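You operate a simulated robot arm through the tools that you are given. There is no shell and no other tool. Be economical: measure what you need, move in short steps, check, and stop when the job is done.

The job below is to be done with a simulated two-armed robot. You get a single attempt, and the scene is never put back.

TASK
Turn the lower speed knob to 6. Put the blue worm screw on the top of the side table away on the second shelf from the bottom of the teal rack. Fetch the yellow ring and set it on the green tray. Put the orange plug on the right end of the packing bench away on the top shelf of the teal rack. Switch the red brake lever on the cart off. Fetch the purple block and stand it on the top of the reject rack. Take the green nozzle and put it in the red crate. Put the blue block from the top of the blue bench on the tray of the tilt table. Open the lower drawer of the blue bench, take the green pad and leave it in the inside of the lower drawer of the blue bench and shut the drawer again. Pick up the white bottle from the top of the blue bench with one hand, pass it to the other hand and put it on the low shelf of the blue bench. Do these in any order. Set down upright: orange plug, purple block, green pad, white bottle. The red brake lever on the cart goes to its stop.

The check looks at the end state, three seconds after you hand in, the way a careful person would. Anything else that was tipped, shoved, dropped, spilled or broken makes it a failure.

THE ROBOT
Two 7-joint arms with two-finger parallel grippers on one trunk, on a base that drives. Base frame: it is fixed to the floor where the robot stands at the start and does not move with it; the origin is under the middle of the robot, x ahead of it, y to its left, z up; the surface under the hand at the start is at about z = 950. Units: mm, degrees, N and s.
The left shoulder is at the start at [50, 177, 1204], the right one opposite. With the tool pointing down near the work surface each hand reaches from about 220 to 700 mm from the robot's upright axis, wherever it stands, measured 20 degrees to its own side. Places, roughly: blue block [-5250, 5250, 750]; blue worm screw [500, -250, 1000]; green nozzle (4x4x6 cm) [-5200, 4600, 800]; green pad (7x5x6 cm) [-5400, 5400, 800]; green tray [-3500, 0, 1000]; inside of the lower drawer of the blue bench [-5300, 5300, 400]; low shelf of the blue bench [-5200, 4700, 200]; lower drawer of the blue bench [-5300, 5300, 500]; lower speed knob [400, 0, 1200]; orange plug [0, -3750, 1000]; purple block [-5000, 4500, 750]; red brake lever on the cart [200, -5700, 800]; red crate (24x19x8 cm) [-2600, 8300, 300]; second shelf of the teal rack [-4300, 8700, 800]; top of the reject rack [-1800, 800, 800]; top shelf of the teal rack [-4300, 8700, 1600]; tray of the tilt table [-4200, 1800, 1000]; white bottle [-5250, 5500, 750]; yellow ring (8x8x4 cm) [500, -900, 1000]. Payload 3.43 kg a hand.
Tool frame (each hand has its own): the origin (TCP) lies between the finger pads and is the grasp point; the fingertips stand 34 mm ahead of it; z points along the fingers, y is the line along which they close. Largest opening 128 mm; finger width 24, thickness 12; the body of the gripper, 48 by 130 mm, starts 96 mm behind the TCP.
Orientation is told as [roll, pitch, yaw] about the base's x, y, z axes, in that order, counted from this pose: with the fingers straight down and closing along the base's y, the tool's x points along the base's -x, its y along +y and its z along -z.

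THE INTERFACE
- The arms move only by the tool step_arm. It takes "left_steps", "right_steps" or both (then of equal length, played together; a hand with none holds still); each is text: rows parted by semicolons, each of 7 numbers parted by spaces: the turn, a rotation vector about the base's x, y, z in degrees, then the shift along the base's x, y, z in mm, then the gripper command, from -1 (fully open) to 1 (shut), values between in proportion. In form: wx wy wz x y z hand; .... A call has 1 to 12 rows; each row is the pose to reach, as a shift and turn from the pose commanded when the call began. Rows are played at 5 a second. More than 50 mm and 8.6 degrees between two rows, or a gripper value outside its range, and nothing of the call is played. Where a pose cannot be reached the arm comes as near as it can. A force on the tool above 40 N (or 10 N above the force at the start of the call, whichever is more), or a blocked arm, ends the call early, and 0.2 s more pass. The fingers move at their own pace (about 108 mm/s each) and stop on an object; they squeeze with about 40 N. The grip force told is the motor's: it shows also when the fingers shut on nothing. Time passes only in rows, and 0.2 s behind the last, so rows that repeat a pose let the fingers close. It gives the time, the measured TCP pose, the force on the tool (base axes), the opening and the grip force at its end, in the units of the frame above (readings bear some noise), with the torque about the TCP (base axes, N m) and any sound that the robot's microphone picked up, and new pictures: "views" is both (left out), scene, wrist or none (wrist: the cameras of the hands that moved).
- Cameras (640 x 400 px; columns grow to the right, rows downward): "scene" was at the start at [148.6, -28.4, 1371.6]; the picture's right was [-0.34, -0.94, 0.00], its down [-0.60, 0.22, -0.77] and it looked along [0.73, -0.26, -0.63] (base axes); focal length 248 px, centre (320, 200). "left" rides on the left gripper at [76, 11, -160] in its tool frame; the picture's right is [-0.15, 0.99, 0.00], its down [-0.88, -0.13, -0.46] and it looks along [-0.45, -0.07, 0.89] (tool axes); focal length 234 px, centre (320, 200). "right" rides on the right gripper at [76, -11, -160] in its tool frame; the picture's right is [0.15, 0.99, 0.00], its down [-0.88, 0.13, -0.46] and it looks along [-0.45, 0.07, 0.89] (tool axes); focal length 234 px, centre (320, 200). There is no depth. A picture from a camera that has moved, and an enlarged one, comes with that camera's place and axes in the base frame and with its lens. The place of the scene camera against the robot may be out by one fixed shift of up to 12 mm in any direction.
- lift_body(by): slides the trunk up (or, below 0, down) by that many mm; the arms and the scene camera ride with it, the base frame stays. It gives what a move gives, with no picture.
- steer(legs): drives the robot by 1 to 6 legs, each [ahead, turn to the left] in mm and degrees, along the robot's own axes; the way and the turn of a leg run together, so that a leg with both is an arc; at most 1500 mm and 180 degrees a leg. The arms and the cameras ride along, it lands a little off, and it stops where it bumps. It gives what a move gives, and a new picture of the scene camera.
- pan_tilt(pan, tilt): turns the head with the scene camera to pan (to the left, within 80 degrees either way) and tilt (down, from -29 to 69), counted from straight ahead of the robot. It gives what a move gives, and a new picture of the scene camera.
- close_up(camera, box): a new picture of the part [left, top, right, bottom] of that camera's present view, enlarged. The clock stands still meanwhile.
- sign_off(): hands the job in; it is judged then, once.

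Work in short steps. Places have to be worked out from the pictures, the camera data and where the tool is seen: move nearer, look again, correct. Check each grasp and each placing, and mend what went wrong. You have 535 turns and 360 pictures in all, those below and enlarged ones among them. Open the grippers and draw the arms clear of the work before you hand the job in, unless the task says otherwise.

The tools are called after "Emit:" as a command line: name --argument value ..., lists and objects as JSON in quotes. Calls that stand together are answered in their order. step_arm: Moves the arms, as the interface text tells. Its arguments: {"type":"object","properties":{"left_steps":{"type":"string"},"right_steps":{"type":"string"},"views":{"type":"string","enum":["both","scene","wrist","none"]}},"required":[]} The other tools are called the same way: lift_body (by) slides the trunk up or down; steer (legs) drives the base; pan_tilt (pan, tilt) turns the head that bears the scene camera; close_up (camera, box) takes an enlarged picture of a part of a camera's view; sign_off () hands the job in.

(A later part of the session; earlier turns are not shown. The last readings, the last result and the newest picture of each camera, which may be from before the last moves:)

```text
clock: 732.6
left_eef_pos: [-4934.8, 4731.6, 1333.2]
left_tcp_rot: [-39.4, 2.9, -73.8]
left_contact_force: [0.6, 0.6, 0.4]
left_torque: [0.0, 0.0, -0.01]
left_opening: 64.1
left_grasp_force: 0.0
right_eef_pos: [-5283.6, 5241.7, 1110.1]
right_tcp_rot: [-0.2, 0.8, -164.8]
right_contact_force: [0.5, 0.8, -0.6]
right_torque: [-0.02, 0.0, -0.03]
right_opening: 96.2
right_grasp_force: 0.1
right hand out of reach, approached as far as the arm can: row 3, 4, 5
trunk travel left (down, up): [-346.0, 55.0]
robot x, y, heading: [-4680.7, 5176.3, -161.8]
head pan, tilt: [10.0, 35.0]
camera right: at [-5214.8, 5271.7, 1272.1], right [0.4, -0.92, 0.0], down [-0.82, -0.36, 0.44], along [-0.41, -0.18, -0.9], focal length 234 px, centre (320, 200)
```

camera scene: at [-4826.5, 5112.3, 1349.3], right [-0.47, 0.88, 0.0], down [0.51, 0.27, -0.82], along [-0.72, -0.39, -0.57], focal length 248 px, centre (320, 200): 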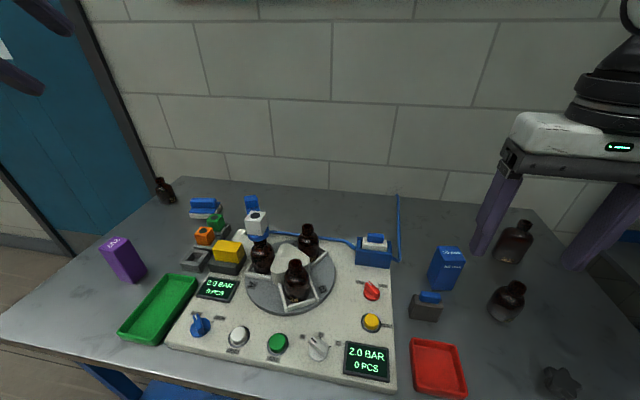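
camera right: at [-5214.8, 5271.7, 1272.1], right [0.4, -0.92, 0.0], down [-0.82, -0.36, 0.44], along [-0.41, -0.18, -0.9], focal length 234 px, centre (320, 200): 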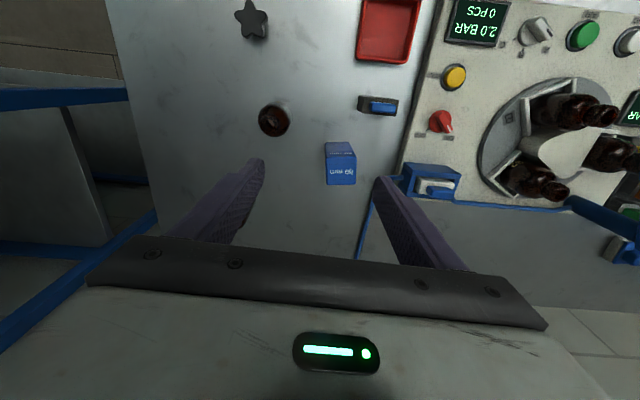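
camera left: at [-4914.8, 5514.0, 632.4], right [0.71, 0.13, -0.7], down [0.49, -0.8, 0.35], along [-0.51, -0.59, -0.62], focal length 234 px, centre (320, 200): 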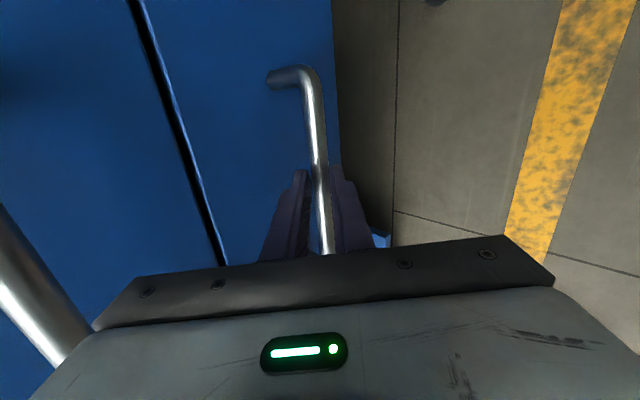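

Reach-limited; block ≈[-5303,5202], top ≈925. I shift the robot ~64 mm to its left.

Emit:
steer --legs '[[0, 70], [66, 0], [0, -70], [25, 0]]'

Emit:
step_arm --right_steps "0 0 0 -5 12 -20 -0.4; 0 0 0 -5 24 -40 -0.4; 0 0 0 -5 24 -60 -0.4" --views "wrist"

```text
clock: 740.1
left_eef_pos: [-4961.4, 4655.5, 1331.9]
left_tcp_rot: [-39.3, 2.8, -73.9]
left_contact_force: [0.3, 0.3, -0.3]
left_torque: [-0.02, -0.05, -0.03]
left_opening: 64.2
left_grasp_force: 0.1
right_eef_pos: [-5309.7, 5167.9, 1111.1]
right_tcp_rot: [-0.4, 0.8, -164.9]
right_contact_force: [-0.2, -1.0, 0.1]
right_torque: [-0.01, -0.02, 0.0]
right_opening: 96.0
right_grasp_force: 0.0
trunk travel left (down, up): [-346.0, 55.0]
robot x, y, heading: [-4706.7, 5101.5, -161.8]
head pan, tilt: [10.0, 35.0]
camera scene: at [-4853.2, 5038.2, 1349.1], right [-0.47, 0.88, 0.0], down [0.51, 0.27, -0.82], along [-0.72, -0.39, -0.57], focal length 248 px, centre (320, 200)
```

scene: 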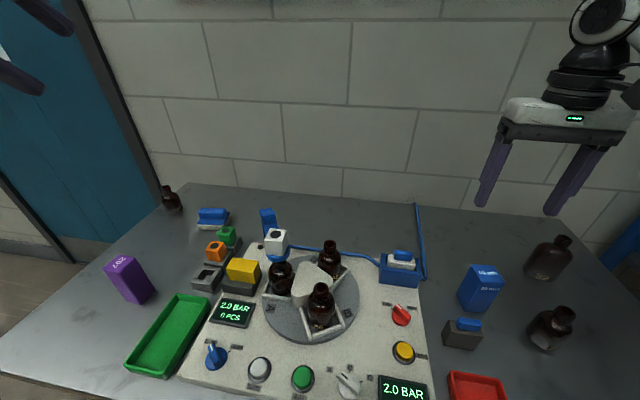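

```text
clock: 740.9
left_eef_pos: [-4959.7, 4657.0, 1333.2]
left_tcp_rot: [-39.4, 2.7, -73.9]
left_contact_force: [0.5, -0.1, 0.3]
left_torque: [0.0, -0.01, -0.04]
left_opening: 64.0
left_grasp_force: 0.0
right_eef_pos: [-5315.8, 5194.2, 1051.1]
right_tcp_rot: [-0.2, 0.7, -164.9]
right_contact_force: [-0.1, 0.0, 1.0]
right_torque: [0.05, -0.02, 0.0]
right_opening: 89.5
right_grasp_force: 0.0
trunk travel left (down, up): [-346.0, 55.0]
robot x, y, heading: [-4705.5, 5099.9, -161.8]
head pan, tilt: [10.0, 35.0]
camera right: at [-5245.2, 5223.0, 1212.1], right [0.4, -0.92, 0.0], down [-0.82, -0.36, 0.44], along [-0.41, -0.18, -0.9], focal length 234 px, centre (320, 200)
```

right: 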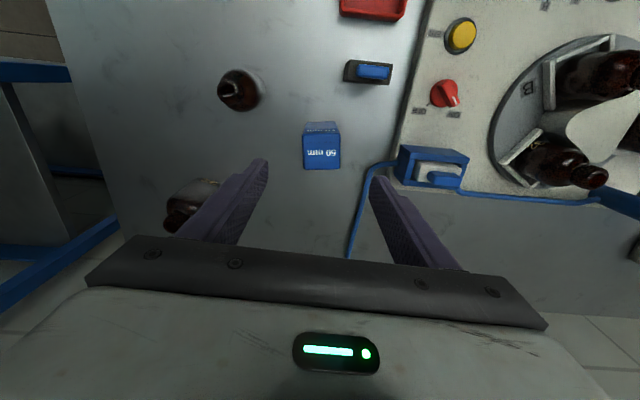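

Aligned over the blue block. Descend and grip.

Emit:
step_arm --right_steps "0 0 0 0 -2 -45 -0.4; 0 0 0 0 -2 -90 -0.4; 0 0 0 0 -2 -130 -0.4; 0 0 0 0 -2 -155 -0.4; 0 0 0 0 -2 -155 0.2; 0 0 0 0 -2 -155 0.6; 0 0 0 0 -2 -155 0.6" --views "wrist"

```text
clock: 742.5
left_eef_pos: [-4960.5, 4657.4, 1332.0]
left_tcp_rot: [-39.4, 2.9, -74.0]
left_contact_force: [-0.1, 0.7, -0.6]
left_torque: [-0.01, 0.03, 0.0]
left_opening: 64.1
left_grasp_force: 0.0
right_eef_pos: [-5307.3, 5198.7, 901.7]
right_tcp_rot: [-0.2, 0.7, -164.8]
right_contact_force: [-0.5, 0.3, -0.8]
right_torque: [-0.13, -0.02, 0.03]
right_opening: 49.8
right_grasp_force: 39.9
right hand out of reach, approached as far as the arm can: row 4, 5, 6, 7
trunk travel left (down, up): [-346.0, 55.0]
robot x, y, heading: [-4705.1, 5100.0, -161.5]
head pan, tilt: [10.0, 35.0]
camera right: at [-5237.0, 5227.7, 1062.2], right [0.4, -0.92, 0.0], down [-0.82, -0.36, 0.45], along [-0.41, -0.18, -0.9], focal length 234 px, centre (320, 200)
```

right: 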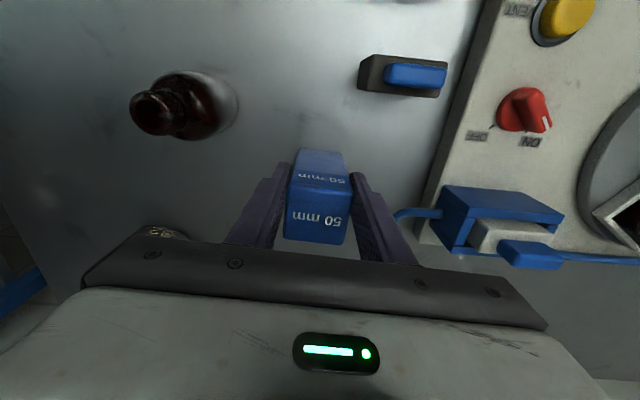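

Blue block gripped (50 mm). Lift it and bring the left hand to vertical for the purple block.

Emit:
step_arm --right_steps "0 0 0 0 0 40 0.8; 0 0 0 0 0 85 0.8; 0 0 0 0 0 130 0.8; 0 0 0 40 12 150 0.8; 0 0 0 80 25 160 0.8; 0 0 0 120 40 165 0.8" --left_steps "2.2 -7.6 0 0 0 -20 -0.3; 4.4 -15.2 0 0 0 -40 -0.3; 6.5 -22.7 0 0 0 -60 -0.5; 8.7 -30.3 0 0 0 -80 -0.5; 10.9 -37.9 0 0 0 -100 -0.5; 10.9 -37.9 0 0 0 -120 -0.5" --views "none"

```text
clock: 743.9
left_eef_pos: [-4958.6, 4657.5, 1212.6]
left_tcp_rot: [0.1, 2.1, -72.0]
left_contact_force: [0.2, 0.2, -0.9]
left_torque: [0.01, 0.02, 0.02]
left_opening: 96.3
left_grasp_force: 0.0
right_eef_pos: [-5183.8, 5238.6, 1067.0]
right_tcp_rot: [-0.3, 0.7, -164.7]
right_contact_force: [0.1, -0.4, -2.0]
right_torque: [0.01, -0.01, -0.04]
right_opening: 49.7
right_grasp_force: 39.7
trunk travel left (down, up): [-346.0, 55.0]
robot x, y, heading: [-4707.4, 5103.3, -161.9]
head pan, tilt: [10.0, 35.0]
```

Emit:
steer --legs '[[-150, 0], [0, 71], [320, 0], [0, -71]]'

Emit:
step_arm --left_steps "0 0 0 -10 10 -20 -0.5; 0 0 0 -20 20 -40 -0.5; 0 0 0 -30 30 -60 -0.5" --views "wrist"

```text
clock: 753.2
left_eef_pos: [-4821.2, 4384.0, 1212.9]
left_tcp_rot: [0.0, 2.1, -72.3]
left_contact_force: [-0.5, -0.1, -0.9]
left_torque: [0.0, -0.01, 0.02]
left_opening: 96.1
left_grasp_force: 0.0
right_eef_pos: [-5046.7, 4967.1, 1067.2]
right_tcp_rot: [-0.3, 0.7, -165.2]
right_contact_force: [0.3, 0.2, -2.5]
right_torque: [0.04, -0.04, 0.02]
right_opening: 49.1
right_grasp_force: 40.0
trunk travel left (down, up): [-346.0, 55.0]
robot x, y, heading: [-4565.5, 4830.3, -162.1]
head pan, tilt: [10.0, 35.0]
camera scene: at [-4712.6, 4765.3, 1349.3], right [-0.47, 0.88, 0.0], down [0.51, 0.27, -0.82], along [-0.72, -0.38, -0.57], focal length 248 px, centre (320, 200)
```

scene: 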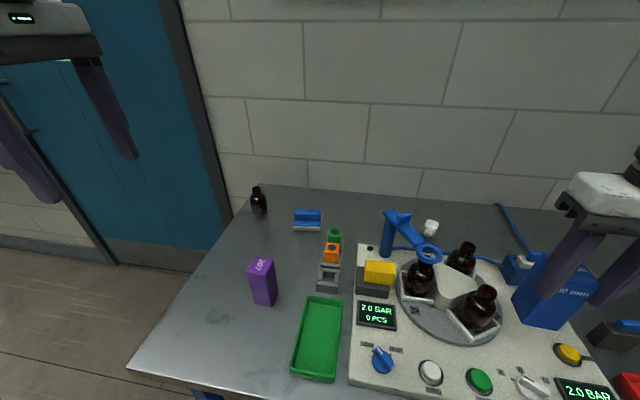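

```text
clock: 754.0
left_eef_pos: [-4852.3, 4414.6, 1152.3]
left_tcp_rot: [0.1, 2.0, -72.2]
left_contact_force: [-0.3, -0.2, 0.1]
left_torque: [0.04, -0.01, 0.02]
left_opening: 95.9
left_grasp_force: 0.0
right_eef_pos: [-5046.1, 4967.4, 1067.2]
right_tcp_rot: [-0.2, 0.7, -165.1]
right_contact_force: [-0.6, -0.9, -2.2]
right_torque: [-0.02, -0.05, -0.01]
right_opening: 49.2
right_grasp_force: 39.9
trunk travel left (down, up): [-346.0, 55.0]
robot x, y, heading: [-4566.0, 4827.2, -161.8]
head pan, tilt: [10.0, 35.0]
camera left: at [-4862.3, 4484.4, 1315.8], right [0.99, 0.16, 0.0], down [0.15, -0.89, 0.42], along [0.06, -0.42, -0.91], focal length 234 px, centre (320, 200)
```

left: 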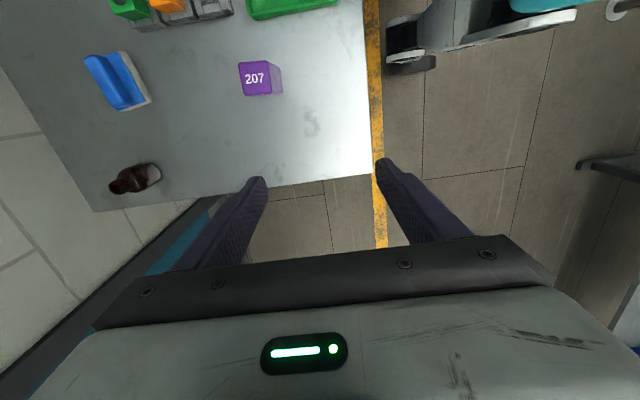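

Emit:
close_up --camera "scene" --box '[300, 180, 520, 340]'

```text
2.50 times, centred on (410, 260) of scene
camera zoom: at [-4712.9, 4765.1, 1349.2], right [-0.47, 0.88, 0.0], down [0.51, 0.27, -0.82], along [-0.72, -0.38, -0.57], focal length 620 px, centre (95, 50)
```

zoom: 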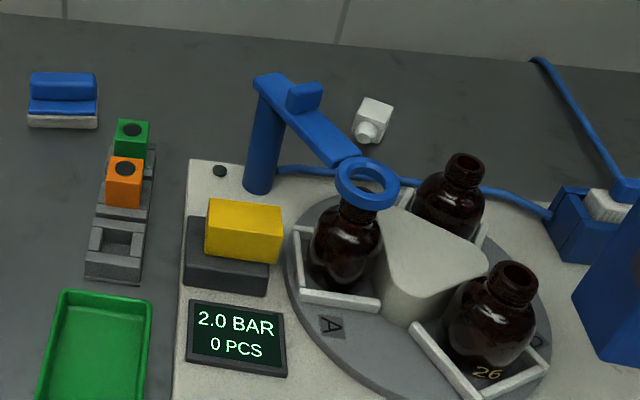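

Trouble: during that turn the white nozzle was knocked off its ring and lies on the bench at ≈[-5420,4801]; I'll restore it afterwards with free hands (ring at ≈[-5131,4798,962]). First take the purple block, ≈[-4967,4484].

Emit:
step_arm --left_steps "0 0 0 -35 20 -10 -0.5; 0 0 0 -70 42 -20 -0.5; 0 0 0 -105 62 -35 -0.5; 0 0 0 -114 69 -75 -0.5; 0 0 0 -114 69 -120 -0.5" --views "wrist"

```text
clock: 755.2
left_eef_pos: [-4964.8, 4483.8, 1032.6]
left_tcp_rot: [0.0, 2.2, -72.4]
left_contact_force: [0.6, 0.2, -1.4]
left_torque: [-0.01, -0.03, -0.02]
left_opening: 96.0
left_grasp_force: 0.0
right_eef_pos: [-5046.8, 4966.5, 1066.9]
right_tcp_rot: [-0.2, 0.8, -165.1]
right_contact_force: [0.2, -0.3, -2.5]
right_torque: [0.02, -0.04, 0.01]
right_opening: 49.3
right_grasp_force: 40.0
trunk travel left (down, up): [-346.0, 55.0]
robot x, y, heading: [-4567.9, 4825.7, -161.9]
head pan, tilt: [10.0, 35.0]
camera left: at [-4976.2, 4553.6, 1196.2], right [0.99, 0.16, 0.0], down [0.15, -0.89, 0.42], along [0.06, -0.42, -0.91], focal length 234 px, centre (320, 200)
```

left: 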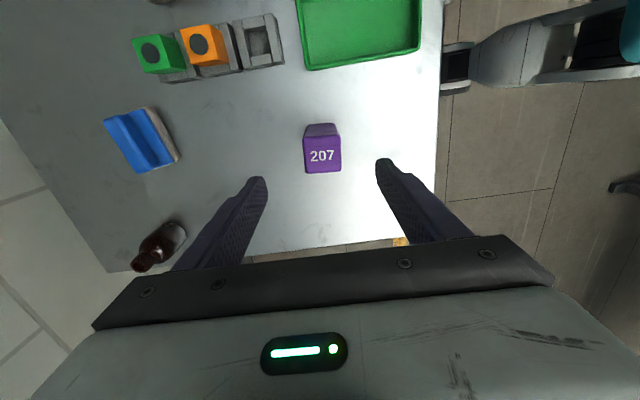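

Centred over the purple block. Descend and grip.

Emit:
step_arm --left_steps "0 0 0 0 0 -45 -0.5; 0 0 0 0 0 -90 -0.5; 0 0 0 0 0 -135 -0.5; 0 0 0 0 0 -135 0.2; 0 0 0 0 0 -135 0.6; 0 0 0 0 0 -135 0.6; 0 0 0 0 0 -100 0.8; 0 0 0 0 0 -55 0.8; 0 0 0 0 0 -10 0.8; 0 0 0 0 0 30 0.8" --views "wrist"

```text
clock: 757.4
left_eef_pos: [-4965.4, 4484.5, 1063.1]
left_tcp_rot: [0.2, 2.3, -72.4]
left_contact_force: [-1.2, 0.1, -0.6]
left_torque: [0.0, -0.04, 0.01]
left_opening: 45.5
left_grasp_force: 40.5
right_eef_pos: [-5046.3, 4967.4, 1066.2]
right_tcp_rot: [-0.2, 0.7, -165.1]
right_contact_force: [0.0, -0.7, -0.9]
right_torque: [0.0, -0.04, 0.0]
right_opening: 49.6
right_grasp_force: 40.1
trunk travel left (down, up): [-346.0, 55.0]
robot x, y, heading: [-4566.3, 4826.5, -162.1]
head pan, tilt: [10.0, 35.0]
camera left: at [-4976.2, 4553.4, 1226.6], right [0.99, 0.16, 0.0], down [0.15, -0.89, 0.42], along [0.06, -0.42, -0.91], focal length 234 px, centre (320, 200)
```

left: 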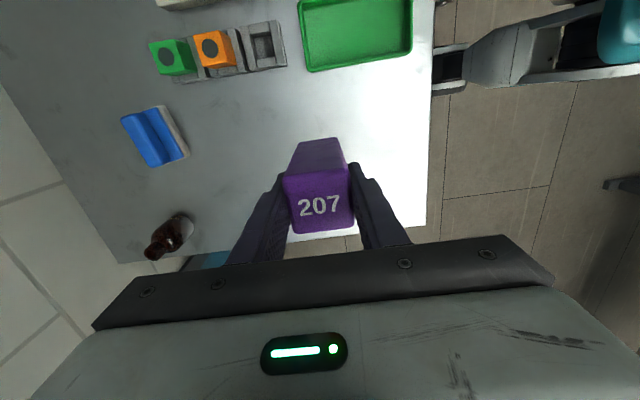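

Purple block held. Now I drive back down the corridor to the tilt table.

Emit:
steer --legs '[[-300, 0], [0, 85], [1450, 0], [438, 0], [0, 9.3], [1200, 0]]'

Emit:
steer --legs '[[0, -94]]'

```text
clock: 778.4
left_eef_pos: [-3053.8, 1598.0, 1062.0]
left_tcp_rot: [0.1, 2.2, 21.5]
left_contact_force: [0.4, -0.8, -0.6]
left_torque: [-0.02, -0.02, 0.0]
left_opening: 46.1
left_grasp_force: 40.0
right_eef_pos: [-3532.0, 1485.8, 1066.0]
right_tcp_rot: [-0.3, 0.7, -71.3]
right_contact_force: [0.0, 0.1, -2.3]
right_torque: [0.04, 0.02, -0.03]
right_opening: 49.5
right_grasp_force: 40.2
trunk travel left (down, up): [-346.0, 55.0]
robot x, y, heading: [-3424.4, 1973.8, -68.4]
head pan, tilt: [10.0, 35.0]
camera scene: at [-3353.7, 1834.6, 1349.2], right [-0.85, -0.53, 0.0], down [-0.3, 0.49, -0.82], along [0.43, -0.7, -0.57], focal length 248 px, centre (320, 200)
```

scene: 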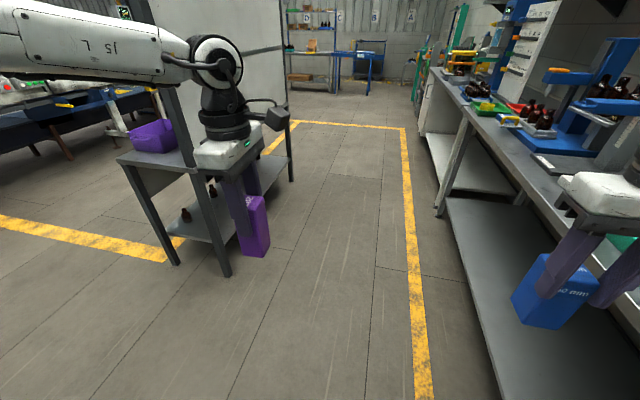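

```text
clock: 782.8
left_eef_pos: [-3824.2, 1630.7, 1063.5]
left_tcp_rot: [0.1, 2.2, -72.3]
left_contact_force: [0.0, 0.0, -1.6]
left_torque: [0.0, 0.01, -0.01]
left_opening: 45.6
left_grasp_force: 39.9
right_eef_pos: [-3903.5, 2114.0, 1067.2]
right_tcp_rot: [-0.3, 0.7, -165.0]
right_contact_force: [-0.5, -0.3, -2.0]
right_torque: [0.01, -0.04, -0.02]
right_opening: 49.4
right_grasp_force: 39.9
trunk travel left (down, up): [-346.0, 55.0]
robot x, y, heading: [-3421.6, 1975.4, -161.9]
head pan, tilt: [10.0, 35.0]
camera scene: at [-3570.9, 1912.3, 1349.3], right [-0.47, 0.88, 0.0], down [0.51, 0.27, -0.82], along [-0.72, -0.38, -0.57], focal length 248 px, centre (320, 200)
```

scene: 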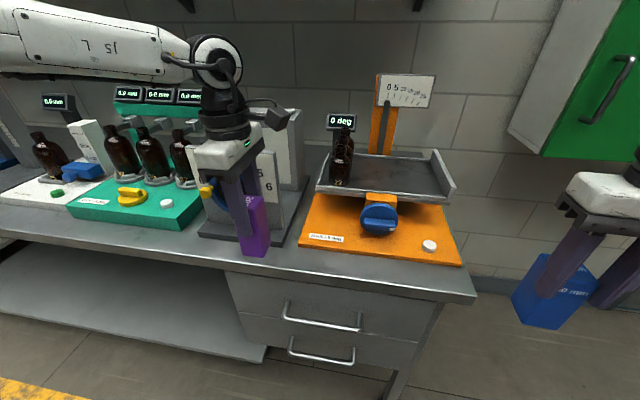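

The tilt table's tray (0 deg, with a bottle on its left half) has free space on the right. I raise and retract the purple block first, then approach.

Emit:
step_arm --left_steps "0 0 0 25 8 40 0.8; 0 0 0 50 16 80 0.8; 0 0 0 75 24 120 0.8; 0 0 0 100 32 160 0.8; 0 0 0 120 40 200 0.8" --right_steps "0 0 0 0 0 20 0.8; 0 0 0 0 0 40 0.8; 0 0 0 0 0 60 0.8; 0 0 0 0 0 80 0.8; 0 0 0 0 0 100 0.8" --views "none"

Emit:
steer --legs '[[0, 45], [180, 0], [0, -45], [65, 0]]'

```text
clock: 784.0
left_eef_pos: [-3703.6, 1671.7, 1265.3]
left_tcp_rot: [0.0, 2.1, -72.5]
left_contact_force: [0.4, -0.3, -1.6]
left_torque: [-0.01, -0.01, 0.01]
left_opening: 45.6
left_grasp_force: 39.8
right_eef_pos: [-3902.4, 2115.7, 1167.4]
right_tcp_rot: [-0.4, 0.6, -165.1]
right_contact_force: [0.9, -0.3, -1.8]
right_torque: [0.01, -0.08, -0.01]
right_opening: 49.2
right_grasp_force: 40.0
trunk travel left (down, up): [-346.0, 55.0]
robot x, y, heading: [-3423.4, 1976.4, -162.1]
head pan, tilt: [10.0, 35.0]
```

```text
clock: 790.2
left_eef_pos: [-3852.2, 1495.9, 1263.3]
left_tcp_rot: [0.1, 2.2, -73.1]
left_contact_force: [0.2, 0.3, -1.4]
left_torque: [0.01, -0.03, 0.01]
left_opening: 45.4
left_grasp_force: 40.2
right_eef_pos: [-4047.1, 1943.1, 1165.6]
right_tcp_rot: [-0.4, 0.8, -165.8]
right_contact_force: [-0.8, -0.3, -0.1]
right_torque: [0.01, -0.04, -0.03]
right_opening: 13.0
right_grasp_force: 0.2
trunk travel left (down, up): [-346.0, 55.0]
robot x, y, heading: [-3569.4, 1794.4, -162.8]
head pan, tilt: [10.0, 35.0]
camera scene: at [-3716.3, 1735.2, 1349.1], right [-0.46, 0.89, 0.0], down [0.51, 0.26, -0.82], along [-0.73, -0.37, -0.57], focal length 248 px, centre (320, 200)
```

scene: 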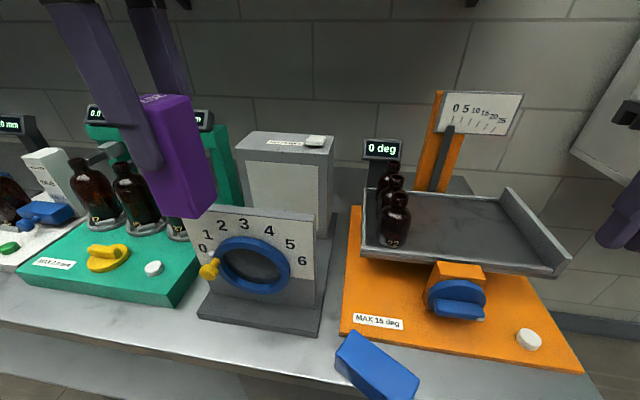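

The blue block has slipped out of the right hand and lies on the bench front. I look closer.

Emit:
close_up --camera "scene" --box '[320, 140, 600, 400]'

```text
1.54 times, centred on (460, 270) of scene
camera zoom: at [-3716.3, 1735.2, 1349.1], right [-0.46, 0.89, 0.0], down [0.51, 0.26, -0.82], along [-0.73, -0.37, -0.57], focal length 381 px, centre (105, 92)
```

zoom: 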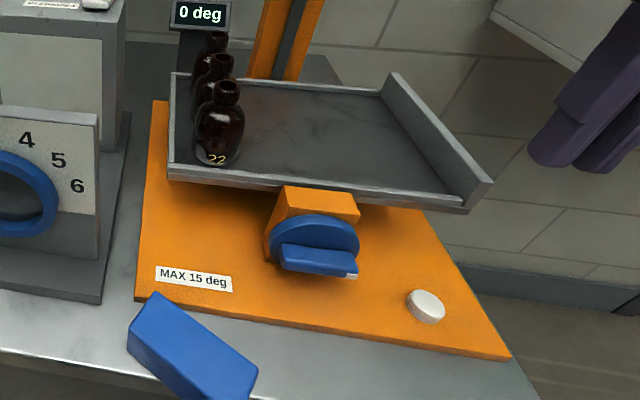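

The block lies near the bench's front edge ≈[-3905,1737]. I bring the right hand above it.

Emit:
step_arm --right_steps "0 0 0 25 -35 0 -0.3; 0 0 0 50 -70 0 -1; 0 0 0 75 -105 0 -1; 0 0 0 100 -140 0 -1; 0 0 0 125 -170 0 -1; 0 0 0 140 -195 -10 -1" --views "wrist"

```text
clock: 791.6
left_eef_pos: [-3851.2, 1497.4, 1263.1]
left_tcp_rot: [0.1, 2.1, -73.0]
left_contact_force: [0.2, -0.3, -1.8]
left_torque: [-0.03, -0.04, -0.04]
left_opening: 45.4
left_grasp_force: 40.3
right_eef_pos: [-3940.0, 1803.2, 1162.0]
right_tcp_rot: [-0.3, 0.9, -165.8]
right_contact_force: [-0.4, -0.3, -0.7]
right_torque: [0.01, -0.01, 0.02]
right_opening: 128.2
right_grasp_force: 0.1
right hand out of reach, approached as far as the arm can: row 5, 6
trunk travel left (down, up): [-346.0, 55.0]
robot x, y, heading: [-3569.3, 1795.0, -162.9]
head pan, tilt: [10.0, 35.0]
camera right: at [-3870.3, 1830.7, 1322.2], right [0.38, -0.92, 0.0], down [-0.83, -0.34, 0.44], along [-0.41, -0.17, -0.9], focal length 234 px, centre (320, 200)
```

right: 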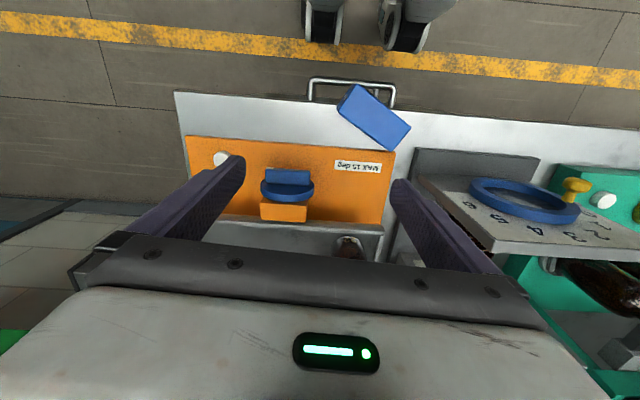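

The block overhangs the edge slightly, and lies too central for the right arm. I shift the robot back and left.

Emit:
steer --legs '[[-140, 0], [0, 90], [200, 0], [0, -90]]'

Emit:
step_arm --right_steps "0 0 8 -12 0 -15 -1; 0 0 16 -24 0 -30 -1; 0 0 24 -36 0 -45 -1; 0 0 32 -48 0 -60 -1; 0 0 40 -60 0 -75 -0.5; 0 0 48 -72 0 -90 -0.3; 0 0 56 -84 0 -95 -0.3; 0 0 60.5 -96 0 -100 -0.3" --views "wrist"

```text
clock: 801.8
left_eef_pos: [-3672.3, 1355.1, 1263.2]
left_tcp_rot: [-0.1, 2.2, -74.9]
left_contact_force: [-0.4, 0.1, -0.7]
left_torque: [0.01, -0.01, 0.02]
left_opening: 45.6
left_grasp_force: 39.4
right_eef_pos: [-3749.7, 1665.5, 1160.7]
right_tcp_rot: [-0.3, 0.6, -167.8]
right_contact_force: [-0.3, 0.0, 0.3]
right_torque: [0.0, 0.0, -0.02]
right_opening: 128.2
right_grasp_force: 0.1
trunk travel left (down, up): [-346.0, 55.0]
robot x, y, heading: [-3377.9, 1644.2, -164.8]
head pan, tilt: [10.0, 35.0]
camera scene: at [-3528.1, 1590.3, 1349.3], right [-0.43, 0.9, 0.0], down [0.52, 0.25, -0.82], along [-0.74, -0.35, -0.57], focal length 248 px, centre (320, 200)
```

scene: 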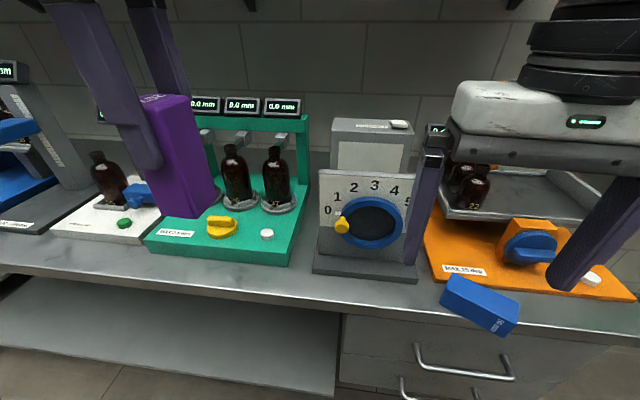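

```text
clock: 803.6
left_eef_pos: [-3672.1, 1355.7, 1263.1]
left_tcp_rot: [0.0, 2.2, -74.9]
left_contact_force: [-0.7, -0.3, -1.0]
left_torque: [0.01, -0.03, 0.01]
left_opening: 45.4
left_grasp_force: 39.5
right_eef_pos: [-3846.9, 1665.4, 1061.6]
right_tcp_rot: [-0.3, 0.8, -107.1]
right_contact_force: [-0.3, -0.2, 0.5]
right_torque: [0.0, -0.05, 0.02]
right_opening: 83.1
right_grasp_force: 0.1
trunk travel left (down, up): [-346.0, 55.0]
robot x, y, heading: [-3379.7, 1640.9, -164.9]
head pan, tilt: [10.0, 35.0]
camera right: at [-3833.9, 1738.7, 1222.6], right [0.99, -0.15, 0.0], down [-0.13, -0.89, 0.44], along [-0.07, -0.44, -0.9], focal length 234 px, centre (320, 200)
```

right: 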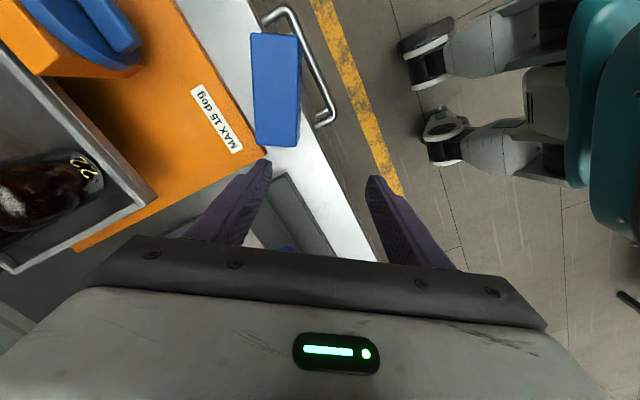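

Fingers are aligned across the block. Move over it, descend and grip firmly.

Emit:
step_arm --right_steps "0 0 0 -18 37 0 -0.3; 0 0 0 -36 75 -10 -0.3; 0 0 0 -36 75 -55 -0.3; 0 0 0 -36 75 -95 -0.3; 0 0 0 -36 75 -112 -0.3; 0 0 0 -36 75 -112 0.3; 0 0 0 -36 75 -112 0.8; 0 0 0 -36 75 -112 1" --views "wrist"

```text
clock: 805.4
left_eef_pos: [-3672.5, 1356.1, 1263.3]
left_tcp_rot: [0.0, 2.3, -74.9]
left_contact_force: [-0.2, -0.6, -1.0]
left_torque: [-0.03, 0.03, 0.0]
left_opening: 45.7
left_grasp_force: 39.6
right_eef_pos: [-3880.8, 1741.3, 948.7]
right_tcp_rot: [-0.2, 0.8, -107.2]
right_contact_force: [-0.3, 0.1, -0.2]
right_torque: [0.02, 0.02, 0.0]
right_opening: 48.6
right_grasp_force: 40.0
trunk travel left (down, up): [-346.0, 55.0]
robot x, y, heading: [-3375.8, 1643.8, -164.7]
head pan, tilt: [10.0, 35.0]
camera right: at [-3869.0, 1814.2, 1109.8], right [0.99, -0.15, 0.0], down [-0.14, -0.89, 0.44], along [-0.07, -0.44, -0.9], focal length 234 px, centre (320, 200)
```

right: 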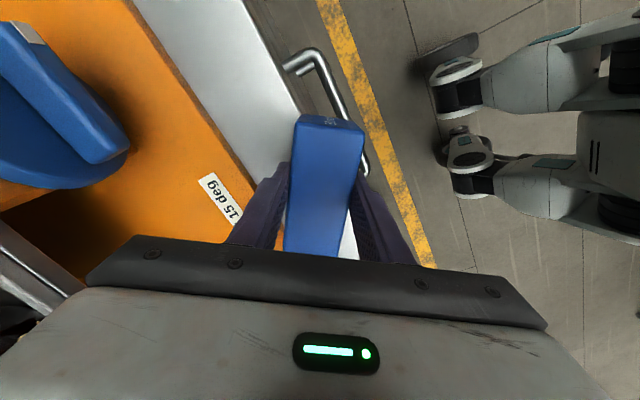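

Gripped again (48.6 mm). I lift it high (above the scale plate), then move in front of the tilt table.

Emit:
step_arm --right_steps "0 0 0 0 0 45 1; 0 0 0 0 0 90 1; 0 0 0 15 0 135 1; 0 0 0 30 0 175 1; 0 0 0 45 0 215 1; 0 0 0 60 0 255 1; 0 0 0 70 0 295 1; 0 0 0 70 0 320 1" --views "none"

Emit:
steer --legs '[[0, -43], [239, 0], [0, 43]]'

```text
clock: 807.2
left_eef_pos: [-3673.0, 1355.1, 1264.2]
left_tcp_rot: [0.1, 2.2, -74.9]
left_contact_force: [-0.4, 0.0, -1.5]
left_torque: [0.0, -0.02, 0.03]
left_opening: 45.3
left_grasp_force: 40.2
right_eef_pos: [-3810.9, 1740.1, 1269.7]
right_tcp_rot: [-0.2, 0.8, -107.2]
right_contact_force: [0.3, 0.2, -2.3]
right_torque: [0.02, 0.02, -0.01]
right_opening: 48.4
right_grasp_force: 39.6
trunk travel left (down, up): [-346.0, 55.0]
robot x, y, heading: [-3381.6, 1648.3, -164.6]
head pan, tilt: [10.0, 35.0]
```

```text
clock: 812.9
left_eef_pos: [-3881.0, 1462.9, 1265.8]
left_tcp_rot: [0.0, 2.2, -74.7]
left_contact_force: [0.7, 0.0, -1.6]
left_torque: [0.0, 0.02, 0.03]
left_opening: 45.6
left_grasp_force: 40.0
right_eef_pos: [-4021.1, 1846.9, 1268.9]
right_tcp_rot: [-0.3, 0.7, -107.0]
right_contact_force: [0.2, -0.3, -2.5]
right_torque: [0.06, -0.02, -0.03]
right_opening: 48.3
right_grasp_force: 39.5
trunk travel left (down, up): [-346.0, 55.0]
robot x, y, heading: [-3593.1, 1758.3, -164.4]
head pan, tilt: [10.0, 35.0]
camera scene: at [-3738.3, 1698.7, 1349.3], right [-0.43, 0.9, 0.0], down [0.52, 0.25, -0.82], along [-0.74, -0.35, -0.57], focal length 248 px, centre (320, 200)
```

scene: 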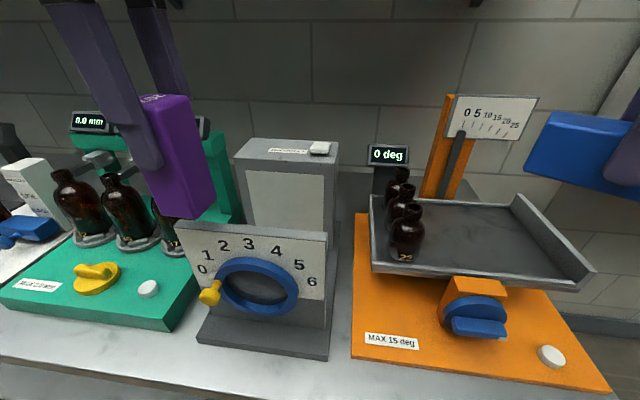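

Tray free area centre ≈[-4200,1865,1000]. Move the block over it.

Emit:
step_arm --right_steps "0 0 0 -45 5 0 1; 0 0 0 -90 9 0 1; 0 0 0 -135 14 -10 1; 0 0 0 -179 18 -30 1; 0 0 0 -179 18 -75 1; 0 0 0 -179 18 -120 1" --views "wrist"

```text
clock: 814.3
left_eef_pos: [-3881.3, 1462.8, 1263.9]
left_tcp_rot: [0.2, 2.2, -74.7]
left_contact_force: [0.3, 0.0, -2.2]
left_torque: [0.02, 0.01, 0.02]
left_opening: 45.9
left_grasp_force: 40.5
right_eef_pos: [-4195.6, 1867.3, 1143.0]
right_tcp_rot: [-0.3, 0.8, -107.0]
right_contact_force: [-0.2, -0.5, -1.9]
right_torque: [0.06, -0.04, 0.0]
right_opening: 48.5
right_grasp_force: 40.1
right hand out of reach, approached as far as the arm can: row 2, 3, 4, 5, 6
trunk travel left (down, up): [-346.0, 55.0]
robot x, y, heading: [-3591.7, 1750.1, -164.5]
head pan, tilt: [10.0, 35.0]
camera right: at [-4182.2, 1940.9, 1304.6], right [0.99, -0.15, 0.0], down [-0.13, -0.89, 0.44], along [-0.07, -0.44, -0.9], focal length 234 px, centre (320, 200)
```

right: 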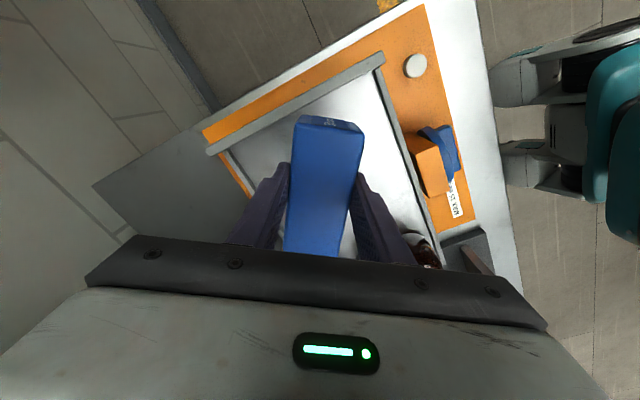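

Good placement inside the tray. Lower slowly to contact.

Emit:
step_arm --right_steps "0 0 0 0 -6 -40 1; 0 0 0 0 -6 -70 1; 0 0 0 0 -6 -82 1; 0 0 0 0 -6 -88 1; 0 0 0 0 -6 -94 1; 0 0 0 0 -6 -100 1; 0 0 0 0 -6 -106 1" --views "none"

```text
clock: 815.9
left_eef_pos: [-3878.1, 1464.5, 1264.2]
left_tcp_rot: [-0.1, 2.2, -74.7]
left_contact_force: [0.5, -0.4, -2.3]
left_torque: [0.01, -0.02, 0.0]
left_opening: 45.6
left_grasp_force: 39.6
right_eef_pos: [-4191.5, 1862.8, 1037.6]
right_tcp_rot: [0.0, 0.7, -106.9]
right_contact_force: [3.4, 3.9, 20.9]
right_torque: [-1.01, -0.42, 0.18]
right_opening: 48.6
right_grasp_force: 39.8
trunk travel left (down, up): [-346.0, 55.0]
robot x, y, heading: [-3587.7, 1756.6, -164.2]
head pan, tilt: [10.0, 35.0]
```

Emit:
close_up --camera "right" --box '[120, 40, 520, 290]'

```text
1.60 times, centred on (320, 165) of right
camera zoom: at [-4179.6, 1935.7, 1199.5], right [0.99, -0.15, 0.0], down [-0.13, -0.89, 0.44], along [-0.07, -0.44, -0.9], focal length 375 px, centre (320, 256)
```

zoom: 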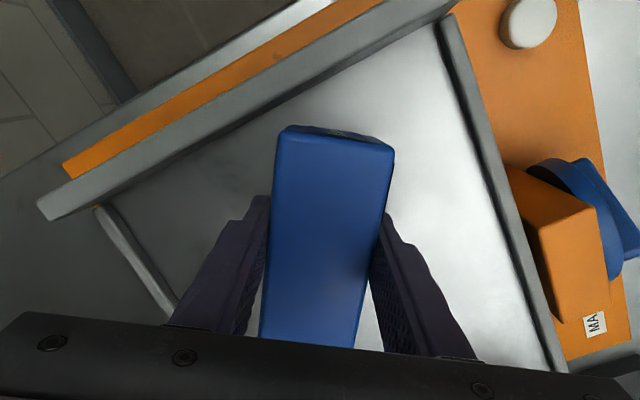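

The block lies in the tray. Ease, open, and rise straight up.

Emit:
step_arm --right_steps "0 0 0 0 0 3 1; 0 0 0 0 0 3 0.1; 0 0 0 0 0 3 0; 0 0 0 0 0 35 0; 0 0 0 0 0 80 0; 0 0 0 0 0 125 0; 0 0 0 0 0 170 0; 0 0 0 30 8 205 0; 0 0 0 70 18 220 0" --views "scene"

```text
clock: 817.9
left_eef_pos: [-3879.7, 1464.3, 1262.9]
left_tcp_rot: [0.0, 2.1, -74.7]
left_contact_force: [0.3, -0.8, -1.7]
left_torque: [0.01, 0.03, -0.03]
left_opening: 45.7
left_grasp_force: 39.7
right_eef_pos: [-4122.7, 1879.9, 1257.3]
right_tcp_rot: [-0.3, 0.7, -107.0]
right_contact_force: [0.0, 0.0, -0.2]
right_torque: [0.0, -0.02, 0.01]
right_opening: 64.0
right_grasp_force: 0.1
right hand out of reach, approached as far as the arm can: row 6, 7, 8
trunk travel left (down, up): [-346.0, 55.0]
robot x, y, heading: [-3590.9, 1755.7, -164.3]
head pan, tilt: [10.0, 35.0]
camera scene: at [-3737.5, 1698.8, 1349.4], right [-0.43, 0.9, 0.0], down [0.52, 0.25, -0.82], along [-0.74, -0.35, -0.57], focal length 248 px, centre (320, 200)
```

scene: 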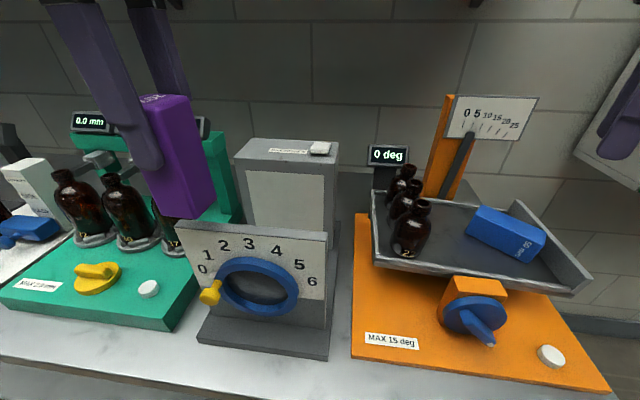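

Emit:
close_up --camera "scene" --box '[340, 80, 620, 390]'

```text
1.29 times, centred on (480, 235) of scene
camera zoom: at [-3737.5, 1698.8, 1349.4], right [-0.43, 0.9, 0.0], down [0.52, 0.25, -0.82], along [-0.74, -0.35, -0.57], focal length 320 px, centre (114, 155)
```

zoom: 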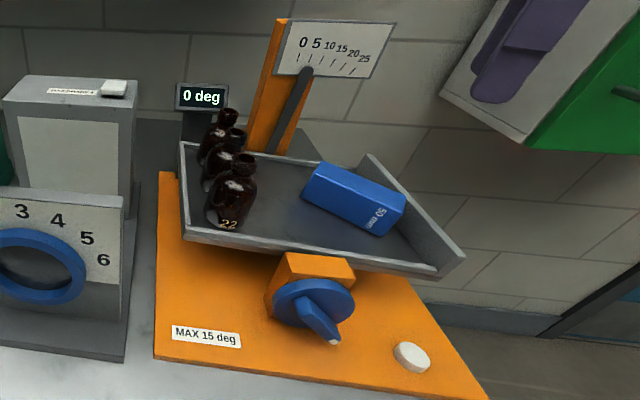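

The block is on the tray, but pressing it down tilted the tray ≈3° (needle moved, knob turned). I'll restore it by gripping the tray's front lip near its right end and lifting a few mm. First align above it.

Emit:
step_arm --right_steps "0 0 8 -2 10 -30 0.2; 0 0 16 -4 20 -65 0.3; 0 0 24 -5 32 -100 0.3; 0 0 32 -6 45 -130 0.3; 0 0 35 -6 52 -160 0.3" --views "wrist"

```text
clock: 819.1
left_eef_pos: [-3881.2, 1463.7, 1264.2]
left_tcp_rot: [0.0, 2.2, -74.7]
left_contact_force: [-0.3, -0.9, -1.9]
left_torque: [-0.03, 0.0, -0.01]
left_opening: 45.3
left_grasp_force: 40.3
right_eef_pos: [-4128.5, 1933.5, 1096.5]
right_tcp_rot: [-0.3, 0.8, -71.8]
right_contact_force: [-1.0, -0.1, -0.3]
right_torque: [-0.01, -0.04, 0.02]
right_opening: 44.8
right_grasp_force: 0.0
trunk travel left (down, up): [-346.0, 55.0]
robot x, y, heading: [-3586.9, 1758.3, -164.3]
head pan, tilt: [10.0, 35.0]
camera right: at [-4162.1, 2000.2, 1257.5], right [0.89, 0.45, 0.0], down [0.4, -0.8, 0.44], along [0.2, -0.4, -0.9], focal length 234 px, centre (320, 200)
```

right: 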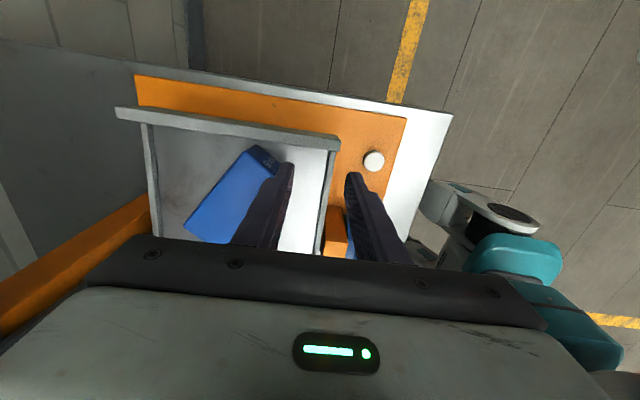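

The lip lies between the fingers. Shift 15 mm, descend to overlap it by ~12 mm, close, then lift 7 mm.

Emit:
step_arm --right_steps "0 0 0 14 5 -20 0.3; 0 0 0 14 5 -45 0.3; 0 0 0 14 5 -63 0.3; 0 0 0 14 5 -63 0.7; 0 0 0 14 5 -63 1; 0 0 0 14 5 -63 1" --views "wrist"

```text
clock: 820.5
left_eef_pos: [-3882.1, 1462.6, 1262.4]
left_tcp_rot: [0.0, 2.2, -74.7]
left_contact_force: [-0.2, -0.1, -2.8]
left_torque: [0.02, 0.03, -0.01]
left_opening: 45.3
left_grasp_force: 40.2
right_eef_pos: [-4117.3, 1937.6, 1034.9]
right_tcp_rot: [-0.3, 0.7, -72.0]
right_contact_force: [-8.3, -1.5, -0.2]
right_torque: [-0.12, 0.29, 0.0]
right_opening: 7.7
right_grasp_force: 41.8
trunk travel left (down, up): [-346.0, 55.0]
robot x, y, heading: [-3592.2, 1759.8, -164.4]
head pan, tilt: [10.0, 35.0]
camera right: at [-4149.1, 2003.9, 1195.7], right [0.9, 0.44, 0.0], down [0.4, -0.8, 0.44], along [0.19, -0.4, -0.9], focal length 234 px, centre (320, 200)
```

right: 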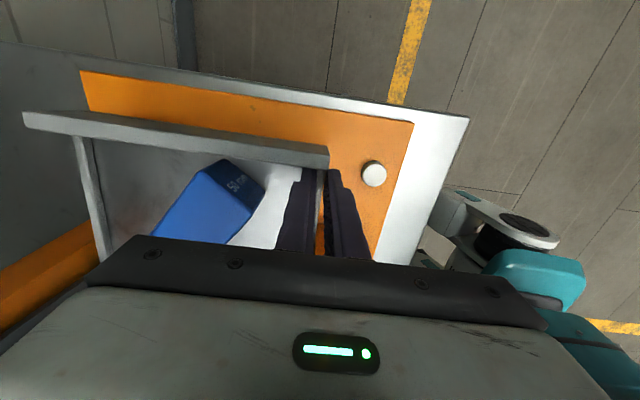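

Lip gripped (7.7 mm). Lift 8 mm and release.

Emit:
step_arm --right_steps "0 0 0 0 0 3 1; 0 0 0 0 0 6 1; 0 0 0 0 0 9 1; 0 0 0 0 0 9 1; 0 0 0 0 0 9 0.6; 0 0 0 0 0 9 0.3; 0 0 0 0 0 30 0.3; 0 0 0 0 0 75 0.3; 0 0 0 20 6 120 0.3; 0 0 0 50 15 150 0.3" --views "none"

Emit:
close_up --camera "scene" --box '[340, 80, 620, 390]'

```text
clock: 822.7
left_eef_pos: [-3880.3, 1465.2, 1263.2]
left_tcp_rot: [0.0, 2.2, -74.7]
left_contact_force: [0.1, -0.1, -0.4]
left_torque: [-0.01, 0.04, 0.02]
left_opening: 45.7
left_grasp_force: 39.5
right_eef_pos: [-4066.0, 1953.5, 1185.7]
right_tcp_rot: [-0.3, 0.6, -72.1]
right_contact_force: [-0.5, 1.3, -0.2]
right_torque: [0.01, -0.01, 0.0]
right_opening: 44.9
right_grasp_force: 0.1
trunk travel left (down, up): [-346.0, 55.0]
robot x, y, heading: [-3591.1, 1757.3, -164.8]
head pan, tilt: [10.0, 35.0]
```

```text
1.29 times, centred on (480, 235) of scene
camera zoom: at [-3737.5, 1699.2, 1349.4], right [-0.43, 0.9, 0.0], down [0.52, 0.25, -0.82], along [-0.74, -0.35, -0.57], focal length 320 px, centre (114, 155)
```

zoom: 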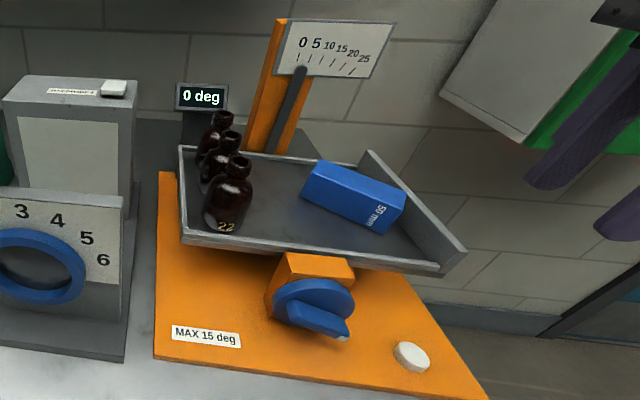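

The needle is back near 0 but the knob suggests ~1° left. Repeat with a ~5 mm lift.

Emit:
step_arm --right_steps "0 0 0 -25 -8 -30 0.3; 0 0 0 -50 -16 -65 0.3; 0 0 0 -51 -16 -110 0.3; 0 0 0 -51 -16 -147 0.3; 0 0 0 -51 -16 -147 0.8; 0 0 0 -51 -16 -147 1; 0 0 0 -51 -16 -147 1; 0 0 0 -51 -16 -143 1; 0 0 0 -51 -16 -140 1; 0 0 0 -51 -16 -140 1" --views "none"

Emit:
step_arm --right_steps "0 0 0 0 0 0 0.6; 0 0 0 0 0 0 0.3; 0 0 0 0 0 30 0.3; 0 0 0 0 0 75 0.3; 0 0 0 20 6 120 0.3; 0 0 0 50 15 150 0.3" --views "none"

Emit:
close_up --camera "scene" --box '[340, 80, 620, 390]'

```text
clock: 824.9
left_eef_pos: [-3882.3, 1463.1, 1263.6]
left_tcp_rot: [0.1, 2.1, -74.7]
left_contact_force: [-0.2, -1.5, -0.7]
left_torque: [0.0, 0.02, 0.04]
left_opening: 45.5
left_grasp_force: 40.2
right_eef_pos: [-4117.3, 1935.3, 1046.2]
right_tcp_rot: [-0.3, 0.8, -72.0]
right_contact_force: [-0.7, -4.4, -6.0]
right_torque: [1.01, 0.36, -0.08]
right_opening: 8.0
right_grasp_force: 42.4
trunk travel left (down, up): [-346.0, 55.0]
robot x, y, heading: [-3587.5, 1753.5, -164.6]
head pan, tilt: [10.0, 35.0]
```

```text
clock: 826.3
left_eef_pos: [-3879.9, 1464.1, 1263.7]
left_tcp_rot: [0.0, 2.2, -74.6]
left_contact_force: [1.1, 0.2, -1.3]
left_torque: [0.02, 0.02, 0.02]
left_opening: 45.3
left_grasp_force: 40.3
right_eef_pos: [-4065.8, 1950.9, 1196.8]
right_tcp_rot: [-0.4, 0.6, -72.0]
right_contact_force: [0.1, 0.0, -0.4]
right_torque: [0.0, 0.02, 0.02]
right_opening: 44.6
right_grasp_force: 0.1
trunk travel left (down, up): [-346.0, 55.0]
robot x, y, heading: [-3592.6, 1755.6, -164.2]
head pan, tilt: [10.0, 35.0]
```

```text
1.29 times, centred on (480, 235) of scene
camera zoom: at [-3737.5, 1699.1, 1349.4], right [-0.43, 0.9, 0.0], down [0.52, 0.25, -0.82], along [-0.74, -0.35, -0.57], focal length 320 px, centre (114, 155)
```

zoom: 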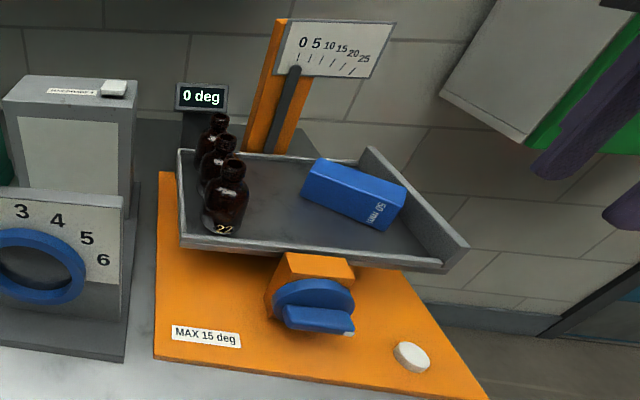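

Needle at 0 and the knob level again — tilt table restored, with the block on its tray. Now the purple block: I drive around the south end of the reject rack to its front side.

Emit:
steer --legs '[[-250, 0], [0, 97], [1400, 0], [1258, 0], [0, 87.2], [1450, 0]]'

```text
clock: 855.2
left_eef_pos: [-691.2, 185.5, 1264.5]
left_tcp_rot: [0.1, 2.2, 109.4]
left_contact_force: [0.6, 0.8, -1.0]
left_torque: [0.02, -0.01, 0.0]
left_opening: 45.7
left_grasp_force: 40.0
right_eef_pos: [-471.0, -287.3, 1195.0]
right_tcp_rot: [-0.2, 0.7, 112.2]
right_contact_force: [0.0, 0.1, -0.3]
right_torque: [0.01, 0.0, -0.04]
right_opening: 44.7
right_grasp_force: 0.1
trunk travel left (down, up): [-346.0, 55.0]
robot x, y, heading: [-959.6, -128.8, 20.0]
head pan, tilt: [10.0, 35.0]
camera scene: at [-819.8, -57.3, 1349.3], right [0.49, -0.87, 0.0], down [-0.5, -0.28, -0.82], along [0.71, 0.4, -0.57], focal length 248 px, centre (320, 200)
```

scene: 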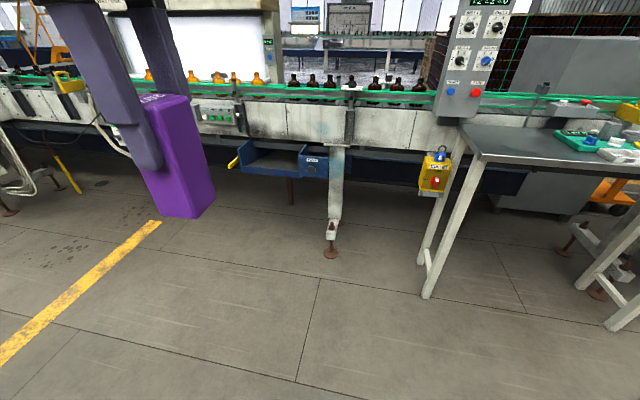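

Emit:
steer --legs '[[0, 92], [350, 0], [0, 55]]'

```text
clock: 863.8
left_eef_pos: [-1486.7, 92.4, 1263.3]
left_tcp_rot: [0.0, 2.2, -104.2]
left_contact_force: [0.4, -0.1, -1.3]
left_torque: [0.03, 0.02, -0.01]
left_opening: 45.5
left_grasp_force: 40.0
right_eef_pos: [-1408.7, 607.7, 1195.5]
right_tcp_rot: [-0.3, 0.7, -101.6]
right_contact_force: [0.9, -0.6, -0.7]
right_torque: [0.01, 0.03, 0.0]
right_opening: 44.9
right_grasp_force: 0.1
trunk travel left (down, up): [-346.0, 55.0]
robot x, y, heading: [-1091.5, 201.2, 166.1]
head pan, tilt: [10.0, 35.0]
camera scene: at [-1247.6, 225.8, 1349.3], right [0.07, 1.0, 0.0], down [0.57, -0.04, -0.82], along [-0.82, 0.06, -0.57], focal length 248 px, centre (320, 200)
```

scene: 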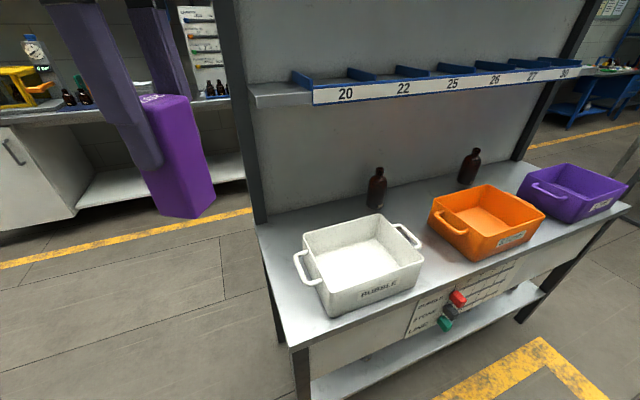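

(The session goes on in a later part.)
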